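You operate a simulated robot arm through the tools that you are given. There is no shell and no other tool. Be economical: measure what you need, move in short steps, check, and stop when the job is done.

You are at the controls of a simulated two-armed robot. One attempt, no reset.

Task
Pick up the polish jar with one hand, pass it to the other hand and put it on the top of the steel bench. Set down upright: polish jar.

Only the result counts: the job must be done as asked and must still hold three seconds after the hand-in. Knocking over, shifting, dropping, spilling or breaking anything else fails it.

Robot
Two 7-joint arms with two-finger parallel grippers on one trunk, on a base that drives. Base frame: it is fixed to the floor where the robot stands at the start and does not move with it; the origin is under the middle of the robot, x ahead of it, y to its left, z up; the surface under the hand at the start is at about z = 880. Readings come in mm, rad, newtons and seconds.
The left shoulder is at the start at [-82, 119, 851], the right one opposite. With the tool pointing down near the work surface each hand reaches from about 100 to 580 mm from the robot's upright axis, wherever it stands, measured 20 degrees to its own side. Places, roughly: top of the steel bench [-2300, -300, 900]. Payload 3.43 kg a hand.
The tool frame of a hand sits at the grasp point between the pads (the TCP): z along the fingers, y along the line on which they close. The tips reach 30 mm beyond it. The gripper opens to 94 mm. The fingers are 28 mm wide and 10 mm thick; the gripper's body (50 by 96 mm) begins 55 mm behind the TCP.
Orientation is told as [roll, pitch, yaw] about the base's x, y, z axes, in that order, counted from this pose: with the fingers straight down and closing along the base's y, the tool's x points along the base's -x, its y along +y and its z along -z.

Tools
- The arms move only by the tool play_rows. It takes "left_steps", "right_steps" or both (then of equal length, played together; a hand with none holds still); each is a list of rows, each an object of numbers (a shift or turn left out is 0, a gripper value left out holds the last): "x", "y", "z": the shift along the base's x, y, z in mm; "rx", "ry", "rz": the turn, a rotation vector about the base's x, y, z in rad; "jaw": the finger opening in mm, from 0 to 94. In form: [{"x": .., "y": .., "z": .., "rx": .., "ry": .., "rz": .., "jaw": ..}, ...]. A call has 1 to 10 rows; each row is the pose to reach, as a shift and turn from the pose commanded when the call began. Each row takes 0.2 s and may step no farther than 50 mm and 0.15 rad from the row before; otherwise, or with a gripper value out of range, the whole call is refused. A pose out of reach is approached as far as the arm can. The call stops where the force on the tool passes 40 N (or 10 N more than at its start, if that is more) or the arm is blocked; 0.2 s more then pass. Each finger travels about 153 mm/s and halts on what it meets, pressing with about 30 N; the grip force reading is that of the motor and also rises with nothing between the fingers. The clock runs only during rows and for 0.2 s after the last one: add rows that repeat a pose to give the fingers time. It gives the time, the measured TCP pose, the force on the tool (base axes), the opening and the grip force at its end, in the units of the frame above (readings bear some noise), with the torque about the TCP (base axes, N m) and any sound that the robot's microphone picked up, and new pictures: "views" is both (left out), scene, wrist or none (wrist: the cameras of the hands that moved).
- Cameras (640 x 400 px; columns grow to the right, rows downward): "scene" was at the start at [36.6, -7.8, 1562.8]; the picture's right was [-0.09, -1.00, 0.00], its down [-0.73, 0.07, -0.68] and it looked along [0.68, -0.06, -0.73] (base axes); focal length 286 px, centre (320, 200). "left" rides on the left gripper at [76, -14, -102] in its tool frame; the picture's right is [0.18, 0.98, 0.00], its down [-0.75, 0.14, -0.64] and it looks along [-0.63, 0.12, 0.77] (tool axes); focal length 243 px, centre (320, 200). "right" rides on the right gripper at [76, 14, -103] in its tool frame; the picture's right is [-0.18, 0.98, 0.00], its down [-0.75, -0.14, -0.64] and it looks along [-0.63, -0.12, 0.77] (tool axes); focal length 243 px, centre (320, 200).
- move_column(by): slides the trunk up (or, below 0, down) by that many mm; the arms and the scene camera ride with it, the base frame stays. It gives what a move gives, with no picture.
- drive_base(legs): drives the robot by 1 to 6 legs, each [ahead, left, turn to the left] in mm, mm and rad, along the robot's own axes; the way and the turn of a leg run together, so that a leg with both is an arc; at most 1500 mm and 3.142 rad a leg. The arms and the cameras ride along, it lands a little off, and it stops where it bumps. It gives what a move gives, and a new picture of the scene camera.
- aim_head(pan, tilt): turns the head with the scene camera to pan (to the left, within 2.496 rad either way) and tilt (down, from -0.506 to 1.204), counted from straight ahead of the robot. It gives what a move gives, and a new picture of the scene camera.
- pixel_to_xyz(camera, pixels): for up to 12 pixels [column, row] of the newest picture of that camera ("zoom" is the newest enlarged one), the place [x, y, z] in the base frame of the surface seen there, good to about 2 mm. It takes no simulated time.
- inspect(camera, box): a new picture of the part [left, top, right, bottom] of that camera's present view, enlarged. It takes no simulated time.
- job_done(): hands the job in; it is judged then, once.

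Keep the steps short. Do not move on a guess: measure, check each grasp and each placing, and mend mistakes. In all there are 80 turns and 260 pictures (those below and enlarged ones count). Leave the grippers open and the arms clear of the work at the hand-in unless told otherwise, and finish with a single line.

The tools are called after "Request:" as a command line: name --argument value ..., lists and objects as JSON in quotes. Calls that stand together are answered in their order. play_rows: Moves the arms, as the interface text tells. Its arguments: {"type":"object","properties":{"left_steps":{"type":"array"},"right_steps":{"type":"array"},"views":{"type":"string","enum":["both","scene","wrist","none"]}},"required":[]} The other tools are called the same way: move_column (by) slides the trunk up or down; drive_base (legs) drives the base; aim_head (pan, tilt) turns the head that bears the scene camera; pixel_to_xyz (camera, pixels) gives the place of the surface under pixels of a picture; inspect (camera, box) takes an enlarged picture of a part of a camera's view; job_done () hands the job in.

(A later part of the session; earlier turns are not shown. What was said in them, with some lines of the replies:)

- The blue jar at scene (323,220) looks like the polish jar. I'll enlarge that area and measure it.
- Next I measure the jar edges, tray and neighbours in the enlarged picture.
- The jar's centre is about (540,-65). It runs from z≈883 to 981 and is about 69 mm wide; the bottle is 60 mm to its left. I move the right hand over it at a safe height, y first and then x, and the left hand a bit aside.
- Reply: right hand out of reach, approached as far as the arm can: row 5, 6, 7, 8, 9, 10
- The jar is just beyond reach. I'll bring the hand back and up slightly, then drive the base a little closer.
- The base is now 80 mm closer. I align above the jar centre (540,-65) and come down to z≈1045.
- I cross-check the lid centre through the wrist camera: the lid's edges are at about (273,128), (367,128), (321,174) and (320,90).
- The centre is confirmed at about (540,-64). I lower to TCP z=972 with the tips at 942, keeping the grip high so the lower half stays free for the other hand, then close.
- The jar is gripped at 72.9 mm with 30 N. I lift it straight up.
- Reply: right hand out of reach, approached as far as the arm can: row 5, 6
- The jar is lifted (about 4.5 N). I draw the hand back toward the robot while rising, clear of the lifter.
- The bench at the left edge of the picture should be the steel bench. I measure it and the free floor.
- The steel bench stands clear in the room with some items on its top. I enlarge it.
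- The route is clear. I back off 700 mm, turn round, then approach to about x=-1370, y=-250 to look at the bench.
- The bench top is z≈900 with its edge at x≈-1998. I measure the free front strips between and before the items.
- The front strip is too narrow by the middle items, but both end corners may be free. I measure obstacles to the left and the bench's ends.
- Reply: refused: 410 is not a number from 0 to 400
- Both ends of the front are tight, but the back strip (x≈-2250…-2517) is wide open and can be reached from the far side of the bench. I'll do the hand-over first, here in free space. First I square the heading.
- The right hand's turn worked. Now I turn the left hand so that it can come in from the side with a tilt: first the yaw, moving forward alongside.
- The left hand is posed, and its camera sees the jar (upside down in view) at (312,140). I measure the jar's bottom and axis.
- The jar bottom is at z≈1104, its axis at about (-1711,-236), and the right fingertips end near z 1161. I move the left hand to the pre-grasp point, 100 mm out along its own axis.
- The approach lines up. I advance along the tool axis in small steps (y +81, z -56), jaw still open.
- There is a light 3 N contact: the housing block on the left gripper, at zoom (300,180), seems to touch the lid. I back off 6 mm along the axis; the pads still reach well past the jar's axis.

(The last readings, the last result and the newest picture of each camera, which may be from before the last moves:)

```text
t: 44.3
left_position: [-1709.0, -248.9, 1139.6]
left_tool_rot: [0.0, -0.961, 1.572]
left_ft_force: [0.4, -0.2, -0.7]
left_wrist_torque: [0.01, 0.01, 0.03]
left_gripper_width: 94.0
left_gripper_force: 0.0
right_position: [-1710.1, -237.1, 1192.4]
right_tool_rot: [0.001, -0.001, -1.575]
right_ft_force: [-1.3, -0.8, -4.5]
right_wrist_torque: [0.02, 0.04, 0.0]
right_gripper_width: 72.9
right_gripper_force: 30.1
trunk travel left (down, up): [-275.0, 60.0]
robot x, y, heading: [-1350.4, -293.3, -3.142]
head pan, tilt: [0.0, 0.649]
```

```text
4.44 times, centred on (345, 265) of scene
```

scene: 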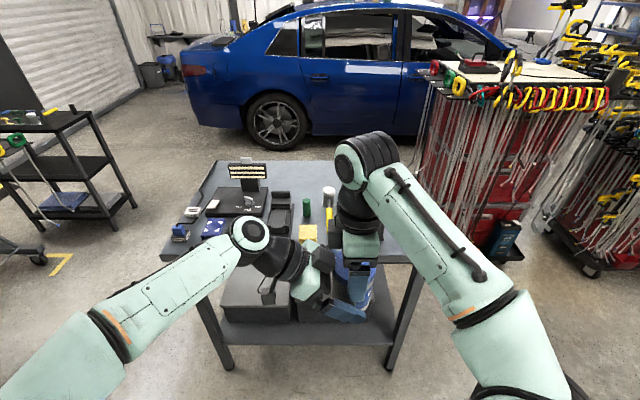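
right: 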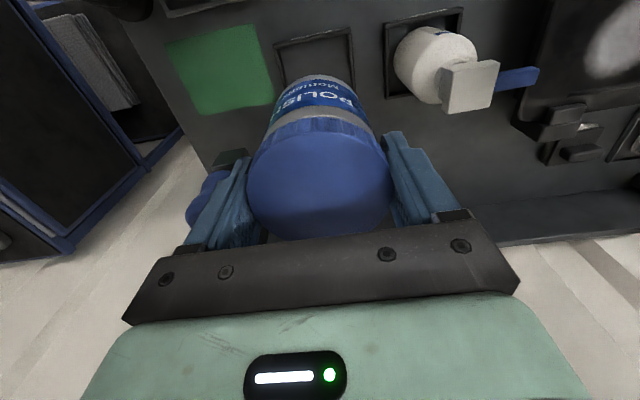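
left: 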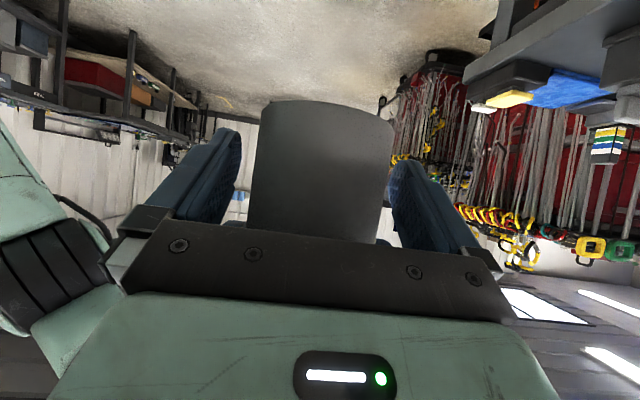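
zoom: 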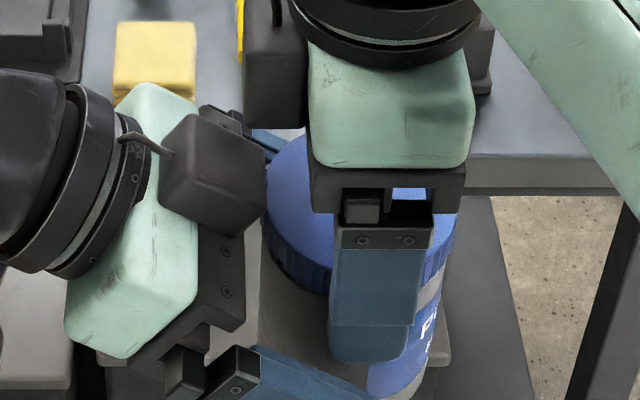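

The contact is gone (left force ≈0). I close the left jaw on the jar's lower half.

Request:
play_rows --left_steps '[{"x": -1, "jaw": 80}, {"x": -1, "jaw": 50}, {"x": -1, "jaw": 50}, {"x": -1, "jaw": 50}]' --views "wrist"

Request:
inspect --camera "scene" --box '[270, 210, 400, 330]'

```text
t: 45.3
left_position: [-1709.9, -248.4, 1141.5]
left_tool_rot: [-0.001, -0.96, 1.574]
left_ft_force: [-11.3, 2.1, 0.7]
left_wrist_torque: [-0.16, -0.17, 0.14]
left_gripper_width: 74.9
left_gripper_force: 29.6
right_position: [-1712.0, -236.2, 1191.5]
right_tool_rot: [0.001, 0.0, -1.572]
right_ft_force: [11.7, -2.1, -4.2]
right_wrist_torque: [0.04, -0.43, 0.03]
right_gripper_width: 73.1
right_gripper_force: 30.4
trunk travel left (down, up): [-275.0, 60.0]
robot x, y, heading: [-1350.0, -291.2, -3.144]
head pan, tilt: [0.0, 0.649]
```

left: 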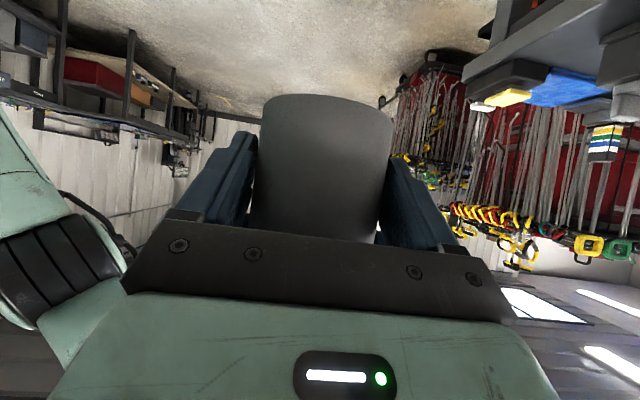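

```text
3.33 times, centred on (335, 270) of scene
```

zoom: 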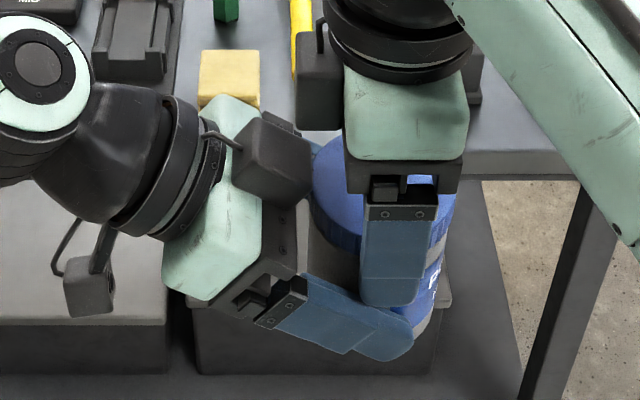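

The left grip holds at 74.9 mm and 30 N. There is an 11 N side load along x between the hands, so I relieve it by shifting the left hand by -1.5 mm.

Request:
play_rows --left_steps '[{"x": -1.5}, {"x": -1.5}]' --views "none"

```text
t: 45.9
left_position: [-1710.0, -248.8, 1140.9]
left_tool_rot: [-0.004, -0.96, 1.573]
left_ft_force: [-10.5, 0.1, -0.4]
left_wrist_torque: [0.05, -0.04, 0.08]
left_gripper_width: 75.0
left_gripper_force: 30.2
right_position: [-1711.4, -235.8, 1192.0]
right_tool_rot: [0.001, 0.0, -1.573]
right_ft_force: [9.2, 1.3, -3.1]
right_wrist_torque: [-0.02, -0.44, 0.04]
right_gripper_width: 72.8
right_gripper_force: 30.3
trunk travel left (down, up): [-275.0, 60.0]
robot x, y, heading: [-1350.2, -294.7, -3.145]
head pan, tilt: [0.0, 0.649]
```

Request:
play_rows --left_steps '[{"x": -3}, {"x": -3}]' --views "none"

```text
t: 46.5
left_position: [-1712.7, -246.9, 1141.0]
left_tool_rot: [0.0, -0.96, 1.569]
left_ft_force: [8.3, -6.9, 1.1]
left_wrist_torque: [0.23, 0.85, -0.11]
left_gripper_width: 75.2
left_gripper_force: 30.0
right_position: [-1712.5, -235.2, 1191.9]
right_tool_rot: [-0.003, 0.003, -1.577]
right_ft_force: [-8.6, 6.3, 0.0]
right_wrist_torque: [0.01, -0.38, -0.01]
right_gripper_width: 72.8
right_gripper_force: 29.1
trunk travel left (down, up): [-275.0, 60.0]
robot x, y, heading: [-1351.3, -288.8, -3.145]
head pan, tilt: [0.0, 0.649]
```

The load overshot to the other sign, so I step back by 1.4 mm.

Request:
play_rows --left_steps '[{"x": 1.4}, {"x": 1.4}]' --views "none"

```text
t: 47.1
left_position: [-1710.9, -246.9, 1140.4]
left_tool_rot: [-0.004, -0.96, 1.573]
left_ft_force: [9.5, -6.6, -0.1]
left_wrist_torque: [0.14, 0.16, -0.08]
left_gripper_width: 74.6
left_gripper_force: 30.1
right_position: [-1712.7, -235.0, 1191.5]
right_tool_rot: [0.001, 0.0, -1.578]
right_ft_force: [-8.9, 6.9, -4.0]
right_wrist_torque: [0.18, 0.3, 0.0]
right_gripper_width: 72.9
right_gripper_force: 30.0
trunk travel left (down, up): [-275.0, 60.0]
robot x, y, heading: [-1352.7, -291.5, -3.145]
head pan, tilt: [0.0, 0.649]
```

The remaining load is friction hysteresis and small. I open the right hand, keeping both hands still.

Request:
play_rows --right_steps '[{"jaw": 80}, {"jaw": 94}, {"jaw": 94}]' --views "scene"

Request:
inspect --camera "scene" --box '[270, 210, 400, 330]'

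```text
t: 47.9
left_position: [-1711.8, -247.8, 1140.2]
left_tool_rot: [-0.003, -0.959, 1.573]
left_ft_force: [-0.3, -0.1, 0.1]
left_wrist_torque: [-0.07, 0.0, -0.01]
left_gripper_width: 75.0
left_gripper_force: 29.7
right_position: [-1710.6, -236.3, 1191.6]
right_tool_rot: [0.0, 0.0, -1.575]
right_ft_force: [0.0, 0.3, -0.5]
right_wrist_torque: [0.02, -0.03, 0.02]
right_gripper_width: 94.0
right_gripper_force: 0.1
trunk travel left (down, up): [-275.0, 60.0]
robot x, y, heading: [-1351.9, -294.6, -3.144]
head pan, tilt: [0.0, 0.649]
```

scene: 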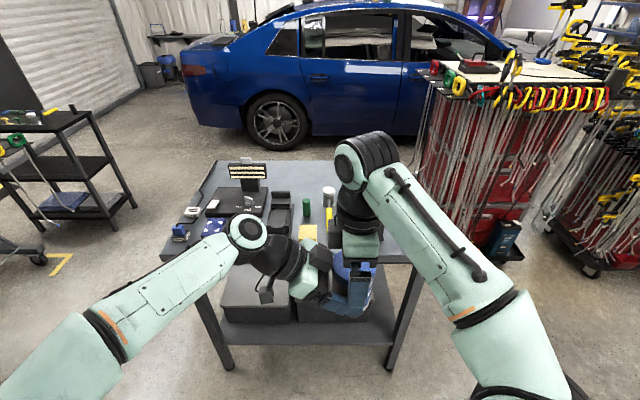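

```text
3.33 times, centred on (335, 270) of scene
```

zoom: 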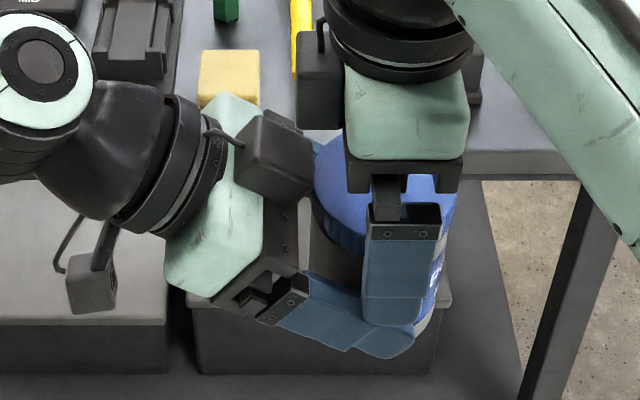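

The right hand is open and both hands read no load, with the jar still held. I raise the right hand straight up off the jar in slow steps.

Request:
play_rows --right_steps '[{"z": 10}, {"z": 20}, {"z": 35}, {"z": 60}, {"z": 60}]' --views "scene"

Request:
inspect --camera "left" --box '[200, 60, 440, 260]'

```text
t: 49.1
left_position: [-1707.8, -246.7, 1140.7]
left_tool_rot: [0.0, -0.959, 1.564]
left_ft_force: [6.8, 4.7, -0.8]
left_wrist_torque: [-0.25, 0.45, -0.24]
left_gripper_width: 74.6
left_gripper_force: 30.1
right_position: [-1698.9, -230.6, 1223.6]
right_tool_rot: [-0.004, 0.001, -1.573]
right_ft_force: [-7.6, -5.0, -1.1]
right_wrist_torque: [-0.13, 0.14, 0.2]
right_gripper_width: 93.9
right_gripper_force: 0.1
right hand out of reach, approached as far as the arm can: row 3, 4, 5
trunk travel left (down, up): [-275.0, 60.0]
robot x, y, heading: [-1351.5, -293.0, -3.142]
head pan, tilt: [0.0, 0.649]
```

scene: 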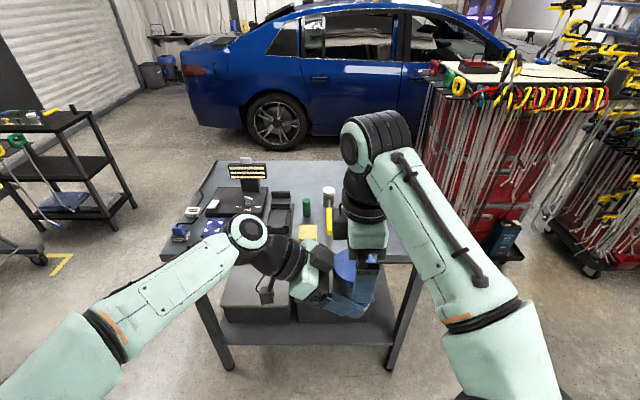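

```text
2.00 times, centred on (320, 160) of left
```

zoom: 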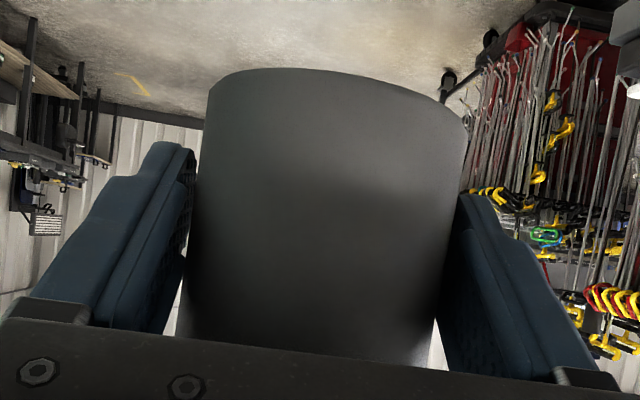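

The right hand reached its height limit and drifted sideways, pressing lightly on the jar (about 9 N). I re-centre it slightly lower and take the left hand with the jar straight down instead.

Request:
play_rows --right_steps '[{"x": -11, "y": -5, "z": -12}, {"x": -11, "y": -5, "z": -12}]' --views "none"

```text
t: 49.7
left_position: [-1712.2, -246.8, 1139.3]
left_tool_rot: [-0.002, -0.961, 1.573]
left_ft_force: [-0.5, -0.1, -1.1]
left_wrist_torque: [-0.02, -0.03, -0.01]
left_gripper_width: 74.7
left_gripper_force: 29.8
right_position: [-1709.0, -234.4, 1210.9]
right_tool_rot: [0.0, 0.001, -1.574]
right_ft_force: [0.0, -0.5, -0.5]
right_wrist_torque: [0.0, 0.0, -0.02]
right_gripper_width: 94.1
right_gripper_force: 0.1
trunk travel left (down, up): [-275.0, 60.0]
robot x, y, heading: [-1354.3, -293.7, -3.144]
head pan, tilt: [0.0, 0.649]
```

The contact is cleared. Now the left hand goes straight down 80 mm with the jar.

Request:
play_rows --left_steps '[{"z": -15}, {"z": -35}, {"z": -60}, {"z": -80}, {"z": -80}]' --views "scene"

Request:
inspect --camera "scene" --box '[270, 220, 410, 350]'

```text
t: 50.9
left_position: [-1712.7, -248.2, 1059.3]
left_tool_rot: [-0.001, -0.96, 1.569]
left_ft_force: [-1.1, 0.4, -0.5]
left_wrist_torque: [-0.05, -0.02, 0.03]
left_gripper_width: 74.7
left_gripper_force: 30.2
right_position: [-1710.0, -235.6, 1211.6]
right_tool_rot: [-0.001, -0.001, -1.575]
right_ft_force: [-0.2, -1.0, -0.6]
right_wrist_torque: [-0.03, 0.01, 0.02]
right_gripper_width: 93.7
right_gripper_force: 0.0
trunk travel left (down, up): [-275.0, 60.0]
robot x, y, heading: [-1350.1, -293.6, -3.142]
head pan, tilt: [0.0, 0.649]
```

scene: 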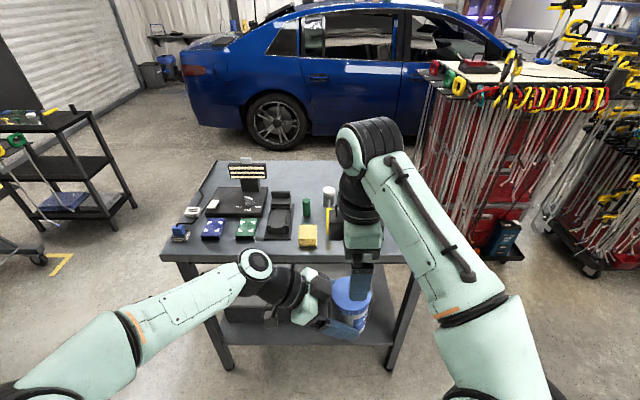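

```text
3.08 times, centred on (340, 285) of scene
```

zoom: 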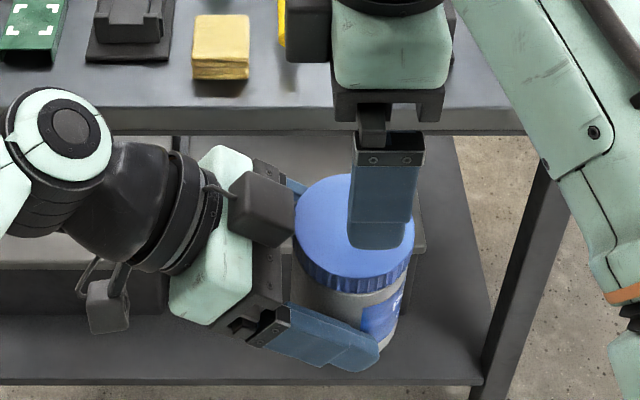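

The left hand holds the jar upright and the right hand is clear. I retract the right hand sideways and back.

Request:
play_rows --right_steps '[{"y": 45}, {"y": 90}, {"y": 120, "x": 35}, {"y": 120, "x": 80}, {"y": 120, "x": 120}, {"y": 120, "x": 150}]' --views "none"

Request:
play_rows --left_steps '[{"y": -30, "z": 10, "rz": 0.15}, {"y": -60, "z": 20, "rz": 0.3}, {"y": -90, "z": 30, "rz": 0.45}, {"y": -120, "z": 40, "rz": 0.6}, {"y": -130, "z": 50, "rz": 0.75}, {"y": -140, "z": 60, "rz": 0.9}, {"y": -140, "z": 60, "rz": 1.05}, {"y": -140, "z": 60, "rz": 1.2}, {"y": -140, "z": 60, "rz": 1.35}, {"y": -140, "z": 60, "rz": 1.5}]' --views "both"

```text
t: 52.3
left_position: [-1712.1, -248.3, 1059.0]
left_tool_rot: [0.0, -0.96, 1.572]
left_ft_force: [0.0, -0.4, -0.4]
left_wrist_torque: [-0.07, -0.01, -0.01]
left_gripper_width: 74.6
left_gripper_force: 29.8
right_position: [-1556.7, -113.8, 1213.9]
right_tool_rot: [-0.002, -0.001, -1.574]
right_ft_force: [0.2, -0.2, -0.2]
right_wrist_torque: [0.01, 0.02, -0.02]
right_gripper_width: 94.1
right_gripper_force: 0.1
trunk travel left (down, up): [-275.0, 60.0]
robot x, y, heading: [-1349.2, -295.4, -3.146]
head pan, tilt: [0.0, 0.649]
```

```text
t: 54.5
left_position: [-1712.4, -387.1, 1120.6]
left_tool_rot: [0.002, -0.96, 3.069]
left_ft_force: [0.6, 0.9, -0.5]
left_wrist_torque: [-0.01, 0.0, -0.01]
left_gripper_width: 74.9
left_gripper_force: 30.3
right_position: [-1558.7, -113.8, 1212.4]
right_tool_rot: [-0.001, -0.003, -1.573]
right_ft_force: [-0.5, 0.6, -0.6]
right_wrist_torque: [0.0, 0.03, -0.02]
right_gripper_width: 93.8
right_gripper_force: 0.0
trunk travel left (down, up): [-275.0, 60.0]
robot x, y, heading: [-1351.4, -292.6, -3.14]
head pan, tilt: [0.0, 0.649]
```

scene: 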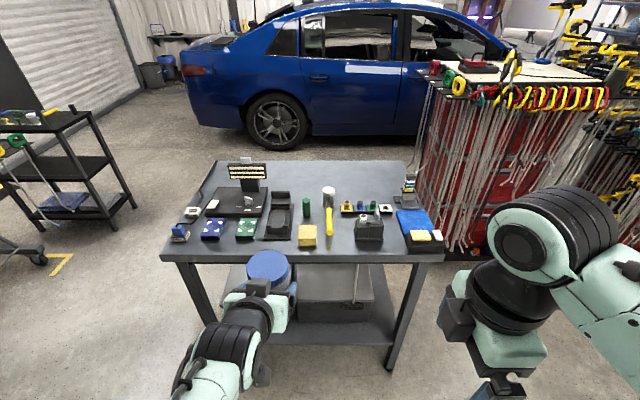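
left: 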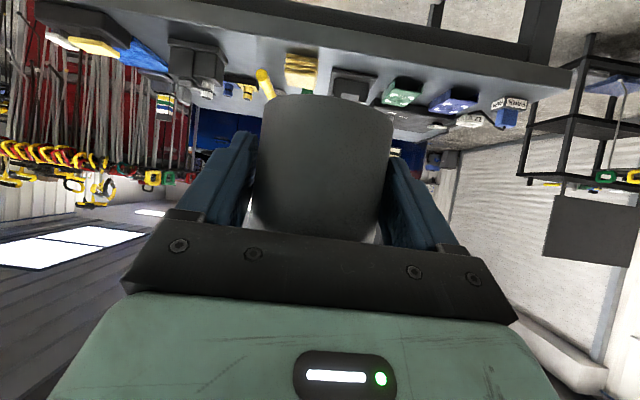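

The jar is carried well, facing forward. Before driving round to the bench's far side, I measure obstacles along the route: the cart at left, the lift wheel and the car.

Request:
pixel_to_xyz --camera "scene" --pixels '[[136, 205], [105, 232], [40, 260], [72, 190], [275, 145], [200, 115], [320, 150], [150, 130], [420, 150], [15, 320], [100, 300], [360, 165]]'

Request:
aim_head --pan 0.9 --tilt 0.5

```text
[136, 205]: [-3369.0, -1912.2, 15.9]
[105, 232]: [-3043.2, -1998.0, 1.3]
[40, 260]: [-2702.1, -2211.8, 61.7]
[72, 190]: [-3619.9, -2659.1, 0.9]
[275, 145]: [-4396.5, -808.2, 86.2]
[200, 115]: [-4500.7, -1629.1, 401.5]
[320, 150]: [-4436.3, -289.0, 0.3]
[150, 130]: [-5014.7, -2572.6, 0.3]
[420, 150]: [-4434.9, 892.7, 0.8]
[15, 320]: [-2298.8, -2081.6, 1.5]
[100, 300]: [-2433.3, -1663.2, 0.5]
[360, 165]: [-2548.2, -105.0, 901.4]
```

```text
t: 55.7
left_position: [-1713.1, -388.6, 1120.9]
left_tool_rot: [-0.001, -0.959, 3.07]
left_ft_force: [0.2, 0.3, -0.2]
left_wrist_torque: [0.02, -0.03, -0.04]
left_gripper_width: 75.0
left_gripper_force: 29.5
right_position: [-1557.9, -114.4, 1212.7]
right_tool_rot: [0.001, 0.0, -1.576]
right_ft_force: [-0.2, -0.4, -0.3]
right_wrist_torque: [0.04, -0.03, -0.03]
right_gripper_width: 93.8
right_gripper_force: 0.0
trunk travel left (down, up): [-275.0, 60.0]
robot x, y, heading: [-1348.9, -294.4, -3.143]
head pan, tilt: [0.901, 0.499]
```

scene: 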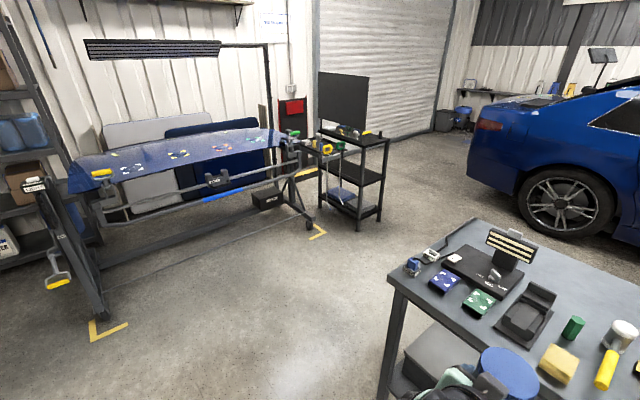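

The lane between the bench end (y≈-790) and the carts (y<-1900) is clear. I check the lift's near post, then drive: strafe left, ahead past the bench, strafe back behind it, and turn to face it.

Request:
pixel_to_xyz --camera "scene" --pixels '[[100, 318], [60, 285], [310, 225], [30, 190], [385, 140], [358, 225]]'

Request:
drive_base --legs '[[0, 1055, 0], [900, 0, 0], [950, 0, 0]]'

```text
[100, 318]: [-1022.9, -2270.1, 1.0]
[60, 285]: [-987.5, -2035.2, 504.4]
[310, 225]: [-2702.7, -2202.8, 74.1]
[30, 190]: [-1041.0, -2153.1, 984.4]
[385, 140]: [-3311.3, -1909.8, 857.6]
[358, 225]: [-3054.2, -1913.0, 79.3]
```

```text
t: 74.2
left_position: [-3547.7, -1449.1, 1119.3]
left_tool_rot: [0.001, -0.959, 3.076]
left_ft_force: [0.4, -0.5, -0.4]
left_wrist_torque: [-0.04, -0.06, -0.02]
left_gripper_width: 74.2
left_gripper_force: 29.6
right_position: [-3392.7, -1175.2, 1212.9]
right_tool_rot: [0.0, -0.002, -1.571]
right_ft_force: [-0.6, 0.1, 0.4]
right_wrist_torque: [0.02, 0.01, 0.0]
right_gripper_width: 94.0
right_gripper_force: 0.2
trunk travel left (down, up): [-275.0, 60.0]
robot x, y, heading: [-3180.3, -1357.6, -3.14]
head pan, tilt: [0.901, 0.499]
```

scene: 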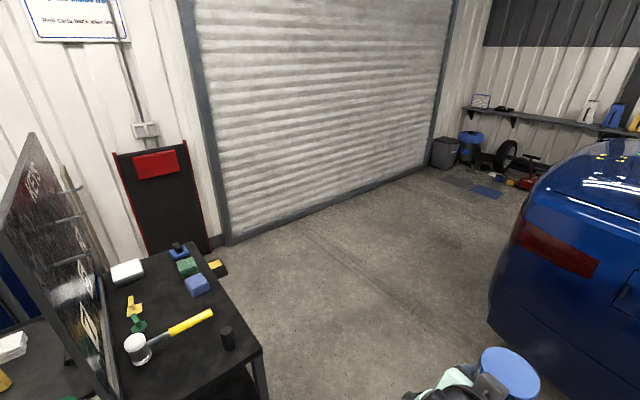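

All clear so far. Next I strafe right behind the bench and turn to face it.

Request:
drive_base --legs '[[0, -900, 0], [0, 0, 3.14]]'

Request:
aim_head --pan 0.0 --tilt 0.75

```text
t: 89.7
left_position: [-2823.1, -371.4, 1120.3]
left_tool_rot: [0.0, -0.959, -0.108]
left_ft_force: [0.1, -0.7, -0.2]
left_wrist_torque: [0.02, 0.03, 0.02]
left_gripper_width: 74.0
left_gripper_force: 30.3
right_position: [-2986.2, -636.8, 1212.9]
right_tool_rot: [0.001, 0.0, 1.527]
right_ft_force: [0.8, -0.1, -0.1]
right_wrist_torque: [0.02, -0.01, -0.02]
right_gripper_width: 94.0
right_gripper_force: 0.0
trunk travel left (down, up): [-275.0, 60.0]
robot x, y, heading: [-3185.3, -449.4, -0.031]
head pan, tilt: [0.901, 0.499]
```

scene: 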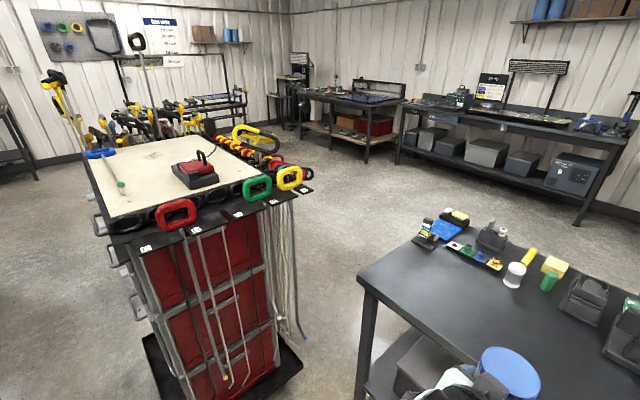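

```text
t: 90.9
left_position: [-2821.7, -370.5, 1120.5]
left_tool_rot: [0.0, -0.959, -0.108]
left_ft_force: [-0.1, -0.3, -0.2]
left_wrist_torque: [0.02, 0.07, -0.02]
left_gripper_width: 73.7
left_gripper_force: 29.3
right_position: [-2987.3, -638.4, 1213.4]
right_tool_rot: [0.0, 0.0, 1.528]
right_ft_force: [-0.2, -0.3, 0.5]
right_wrist_torque: [0.01, 0.03, 0.02]
right_gripper_width: 93.9
right_gripper_force: 0.0
trunk travel left (down, up): [-275.0, 60.0]
robot x, y, heading: [-3190.4, -452.2, -0.041]
head pan, tilt: [0.0, 0.75]
```

scene: 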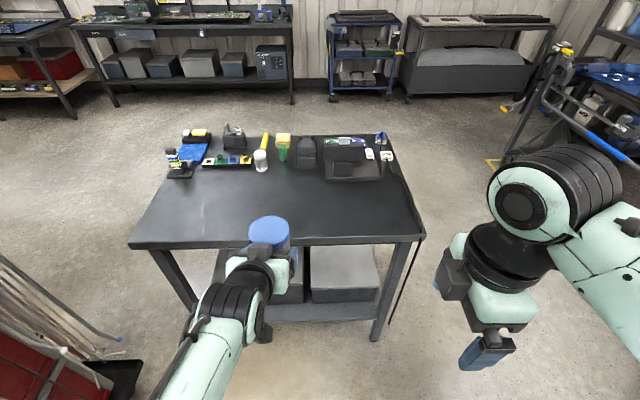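

The far half of the bench is wide open. I measure the bench edge, the free area and the jar's lid (to check the jar is upright in the left hand).

Request:
pixel_to_xyz --camera "scene" --pixels '[[200, 243], [350, 240], [240, 200], [290, 200], [330, 200], [320, 170], [200, 180], [420, 230]]'

Request:
inspect --camera "scene" --box '[210, 200, 320, 300]'

Request:
pixel_to_xyz --camera "zoom" --pixels '[[350, 90], [350, 110], [350, 160], [270, 125], [430, 125], [300, 100], [410, 160], [430, 190]]'

```text
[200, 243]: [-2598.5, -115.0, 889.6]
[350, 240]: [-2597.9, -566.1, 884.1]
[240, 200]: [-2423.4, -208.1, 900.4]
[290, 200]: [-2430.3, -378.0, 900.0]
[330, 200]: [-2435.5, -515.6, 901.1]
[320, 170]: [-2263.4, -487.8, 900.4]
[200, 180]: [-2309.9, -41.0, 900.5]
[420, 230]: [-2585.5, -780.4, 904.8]
```

```text
4.00 times, centred on (265, 250) of scene
```

zoom: 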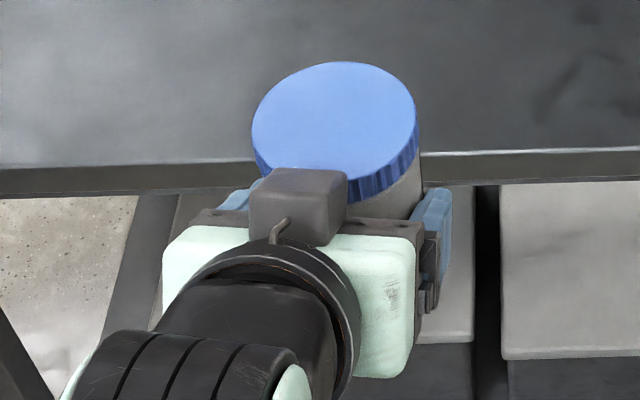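

```text
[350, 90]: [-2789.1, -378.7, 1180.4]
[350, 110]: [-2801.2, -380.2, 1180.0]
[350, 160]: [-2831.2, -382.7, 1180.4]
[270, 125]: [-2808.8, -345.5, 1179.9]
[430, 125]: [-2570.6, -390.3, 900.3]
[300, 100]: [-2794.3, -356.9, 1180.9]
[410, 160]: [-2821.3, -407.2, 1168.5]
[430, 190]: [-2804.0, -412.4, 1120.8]
```

The lid is level at z≈1180, so the jar is upright. The bench edge is at x≈-2598 and the top at z≈900. I drive 290 mm ahead while correcting the heading.

Request:
drive_base --legs '[[290, 0, 0.04]]'

```text
t: 92.9
left_position: [-2536.7, -360.2, 1119.1]
left_tool_rot: [-0.002, -0.959, -0.066]
left_ft_force: [1.7, 0.4, 0.4]
left_wrist_torque: [-0.01, 0.04, -0.01]
left_gripper_width: 73.9
left_gripper_force: 30.3
right_position: [-2690.6, -633.7, 1213.5]
right_tool_rot: [-0.001, 0.001, 1.573]
right_ft_force: [0.5, -0.3, -1.2]
right_wrist_torque: [-0.03, 0.01, -0.01]
right_gripper_width: 94.0
right_gripper_force: 0.2
trunk travel left (down, up): [-275.0, 60.0]
robot x, y, heading: [-2897.8, -455.5, 0.006]
head pan, tilt: [0.0, 0.75]
```

scene: 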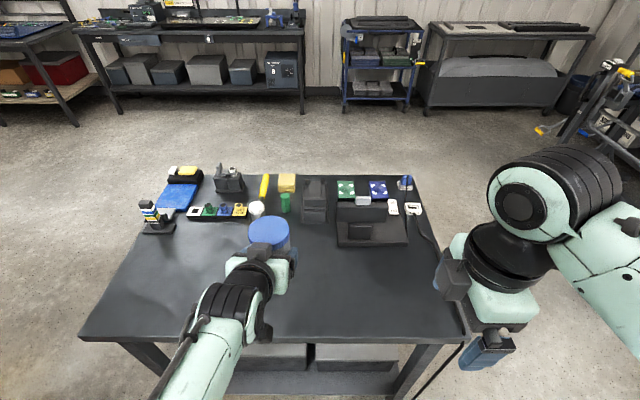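

The jar is over the bench at about (-2524,-361). I move 30 mm further in and descend to about 10 mm above the top (TCP z≈949).

Request:
play_rows --left_steps '[{"x": 30}, {"x": 30, "z": -45}, {"x": 30, "z": -90}, {"x": 30, "z": -130}, {"x": 30, "z": -155}, {"x": 30, "z": -170}, {"x": 30, "z": -170}]' --views "scene"

Request:
inspect --camera "scene" --box '[200, 190, 340, 330]'

```text
t: 94.5
left_position: [-2506.2, -360.1, 949.7]
left_tool_rot: [0.001, -0.959, -0.066]
left_ft_force: [0.2, -0.7, 0.1]
left_wrist_torque: [-0.02, 0.07, -0.03]
left_gripper_width: 73.8
left_gripper_force: 30.0
right_position: [-2690.1, -634.1, 1213.3]
right_tool_rot: [0.0, 0.0, 1.573]
right_ft_force: [0.0, 0.3, 0.2]
right_wrist_torque: [0.0, -0.01, -0.01]
right_gripper_width: 93.8
right_gripper_force: 0.0
trunk travel left (down, up): [-275.0, 60.0]
robot x, y, heading: [-2898.4, -453.6, 0.008]
head pan, tilt: [0.0, 0.75]
```

scene: 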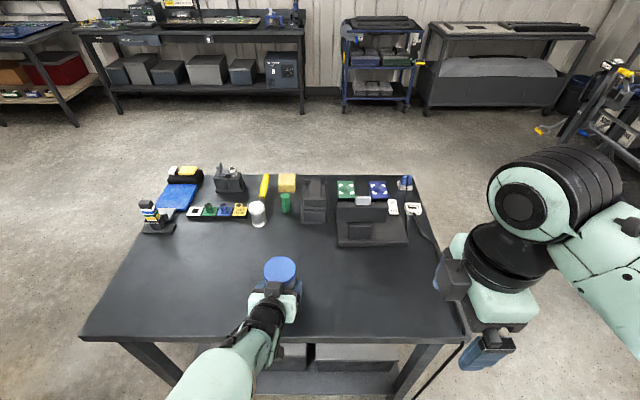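

```text
2.86 times, centred on (270, 260) of scene
```

zoom: 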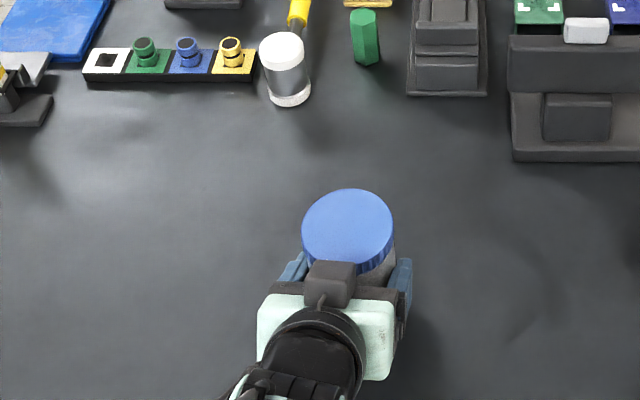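

The spot is clear all round. I lower in small steps until contact and measure the lid's height.

Request:
play_rows --left_steps '[{"z": -3}, {"z": -6}, {"z": -8}, {"z": -9}, {"z": -9}]' --views "scene"

Request:
pixel_to_xyz --camera "scene" --pixels '[[280, 262], [280, 277], [270, 268], [291, 268]]'

```text
t: 95.7
left_position: [-2505.0, -360.4, 941.4]
left_tool_rot: [-0.001, -0.96, -0.066]
left_ft_force: [-0.2, -0.2, -0.2]
left_wrist_torque: [-0.05, -0.06, -0.01]
left_gripper_width: 73.6
left_gripper_force: 30.7
right_position: [-2688.9, -633.5, 1214.3]
right_tool_rot: [0.0, 0.001, 1.57]
right_ft_force: [0.6, 0.0, -0.3]
right_wrist_torque: [-0.02, -0.01, 0.01]
right_gripper_width: 94.0
right_gripper_force: 0.0
trunk travel left (down, up): [-275.0, 60.0]
robot x, y, heading: [-2896.0, -455.2, 0.006]
head pan, tilt: [0.0, 0.75]
```

scene: 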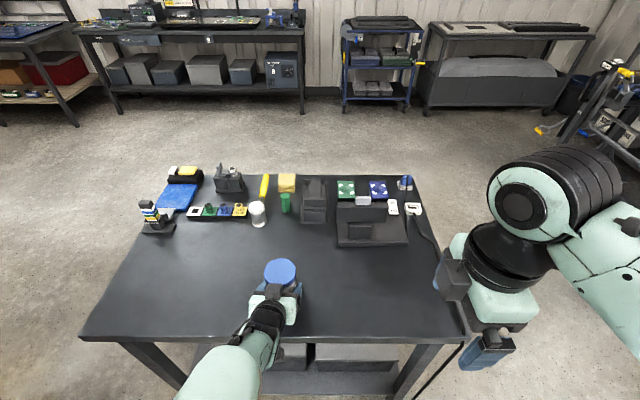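

```text
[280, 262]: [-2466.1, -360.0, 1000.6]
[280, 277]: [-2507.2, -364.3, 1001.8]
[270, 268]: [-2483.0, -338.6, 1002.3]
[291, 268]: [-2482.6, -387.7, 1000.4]
```

There is no contact yet (lid at z≈1001, about 998 expected). I lower 1 mm per row, up to 5 mm, watching the force.

Request:
play_rows --left_steps '[{"z": -1}, {"z": -2}, {"z": -3}, {"z": -3}]' --views "none"

```text
t: 96.7
left_position: [-2507.0, -358.3, 940.5]
left_tool_rot: [-0.001, -0.968, -0.065]
left_ft_force: [-1.7, 3.8, 22.8]
left_wrist_torque: [-0.09, -0.55, 0.08]
left_gripper_width: 73.4
left_gripper_force: 30.0
right_position: [-2691.3, -632.8, 1213.6]
right_tool_rot: [-0.002, -0.001, 1.574]
right_ft_force: [0.2, -0.2, 0.4]
right_wrist_torque: [-0.05, 0.05, 0.01]
right_gripper_width: 94.0
right_gripper_force: 0.0
trunk travel left (down, up): [-275.0, 60.0]
robot x, y, heading: [-2894.3, -454.3, 0.004]
head pan, tilt: [0.0, 0.75]
```

Contact at 23 N, consistent with the jar's bottom on the bench. I ease up by 1.5 mm to relieve the pressing, then check.

Request:
play_rows --left_steps '[{"z": 1.5}, {"z": 1.5}]' --views "scene"

Request:
inspect --camera "left" --box '[180, 40, 460, 260]'

Request:
pixel_to_xyz --camera "scene" --pixels '[[280, 262], [280, 277], [270, 268], [291, 268]]'

```text
t: 97.3
left_position: [-2506.1, -360.0, 940.8]
left_tool_rot: [0.0, -0.961, -0.067]
left_ft_force: [2.9, 2.0, 15.5]
left_wrist_torque: [-0.07, -0.53, 0.06]
left_gripper_width: 73.7
left_gripper_force: 30.6
right_position: [-2690.1, -632.9, 1213.9]
right_tool_rot: [0.0, 0.002, 1.572]
right_ft_force: [0.3, -0.7, 0.4]
right_wrist_torque: [0.0, -0.02, 0.0]
right_gripper_width: 94.0
right_gripper_force: 0.1
trunk travel left (down, up): [-275.0, 60.0]
robot x, y, heading: [-2899.0, -455.5, 0.007]
head pan, tilt: [0.0, 0.75]
```

scene: 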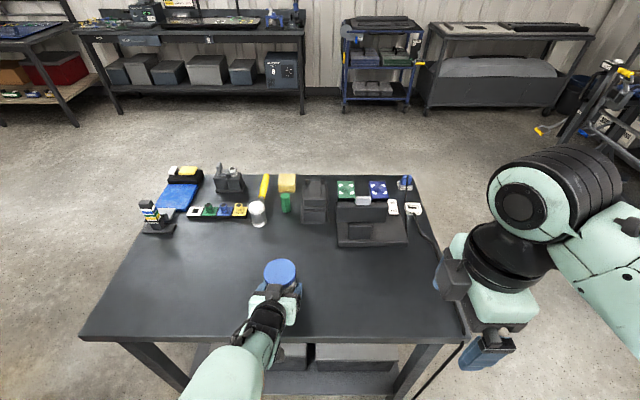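

```text
1.82 times, centred on (320, 150) of left
```

zoom: 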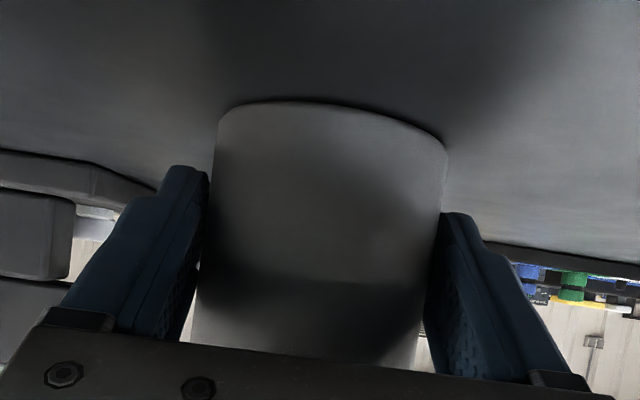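

```text
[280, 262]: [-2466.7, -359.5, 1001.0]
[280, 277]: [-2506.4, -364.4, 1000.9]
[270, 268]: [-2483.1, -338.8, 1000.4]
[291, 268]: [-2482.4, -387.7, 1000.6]
```

The jar's base sits on the bench with the lid level (z≈1000.7 at all four points). I open the left jaw gradually.

Request:
play_rows --left_steps '[{"z": 0.5, "jaw": 76}, {"z": 1, "jaw": 82}, {"z": 1, "jaw": 94}, {"z": 1, "jaw": 94}]' --views "wrist"

Request:
pixel_to_xyz --camera "scene" --pixels '[[280, 262], [280, 277], [270, 268], [291, 268]]'

```text
t: 98.3
left_position: [-2507.8, -358.7, 939.2]
left_tool_rot: [0.001, -0.96, -0.065]
left_ft_force: [0.6, -0.4, -0.9]
left_wrist_torque: [0.01, -0.02, -0.01]
left_gripper_width: 93.9
left_gripper_force: 0.1
right_position: [-2689.3, -633.5, 1214.1]
right_tool_rot: [-0.001, 0.001, 1.574]
right_ft_force: [-0.2, -0.1, 0.5]
right_wrist_torque: [-0.05, 0.02, 0.02]
right_gripper_width: 94.2
right_gripper_force: 0.0
trunk travel left (down, up): [-275.0, 60.0]
robot x, y, heading: [-2901.2, -456.3, 0.007]
head pan, tilt: [0.0, 0.75]
```

left: 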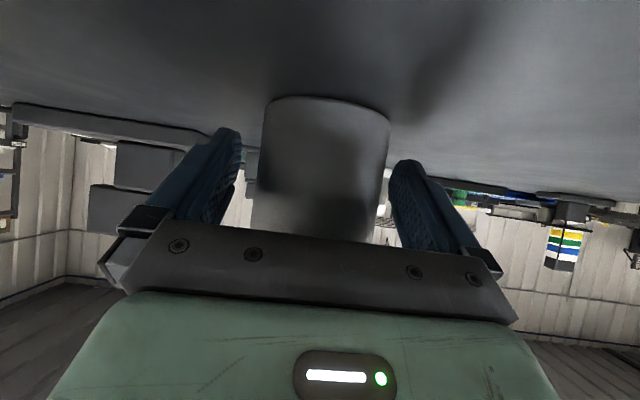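

```text
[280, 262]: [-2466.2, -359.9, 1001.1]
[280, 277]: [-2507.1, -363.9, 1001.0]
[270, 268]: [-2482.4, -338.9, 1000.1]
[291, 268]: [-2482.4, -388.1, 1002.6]
```

The jar stands free. I retreat the left hand back along its tool axis.

Request:
play_rows --left_steps '[{"x": -16, "y": 1, "z": 11.5}, {"x": -33, "y": 2, "z": 23}, {"x": -66, "y": 4, "z": 46}, {"x": -98, "y": 6.5, "z": 69}, {"x": -131, "y": 9, "z": 92}, {"x": -160, "y": 10, "z": 130}, {"x": -160, "y": 10, "z": 130}]' --views "scene"

Request:
inspect --camera "scene" --box '[190, 180, 350, 330]'

```text
t: 99.9
left_position: [-2659.2, -353.3, 1080.0]
left_tool_rot: [0.001, -0.958, -0.064]
left_ft_force: [-0.2, 0.5, 0.2]
left_wrist_torque: [0.03, 0.04, 0.02]
left_gripper_width: 93.8
left_gripper_force: 0.1
left hand out of reach, approached as far as the arm can: row 4, 5, 6, 7
right_position: [-2688.4, -633.4, 1213.0]
right_tool_rot: [0.0, 0.001, 1.572]
right_ft_force: [0.3, 0.5, -0.2]
right_wrist_torque: [-0.01, 0.02, -0.02]
right_gripper_width: 93.9
right_gripper_force: 0.0
trunk travel left (down, up): [-275.0, 60.0]
robot x, y, heading: [-2895.2, -453.9, 0.012]
head pan, tilt: [0.0, 0.75]
```

scene: 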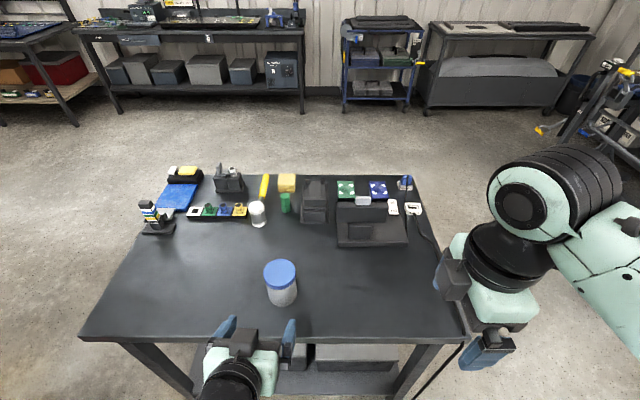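

```text
2.67 times, centred on (270, 255) of scene
```

zoom: 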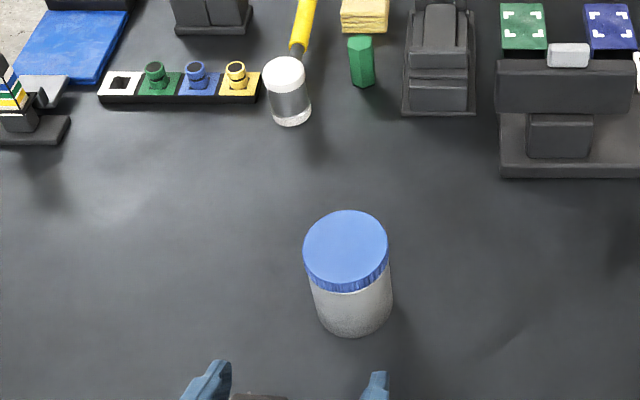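

The jar stands upright and alone on the open part of the bench top. Both grippers are open and the hands are clear, so I hand in.

Request:
job_done

```text
The job is handed in.
```

The polish jar was picked up with the right hand, passed to the left, and set upright on the steel bench at about (-2495, -361); both grippers are open and clear, and nothing else was seen to move.
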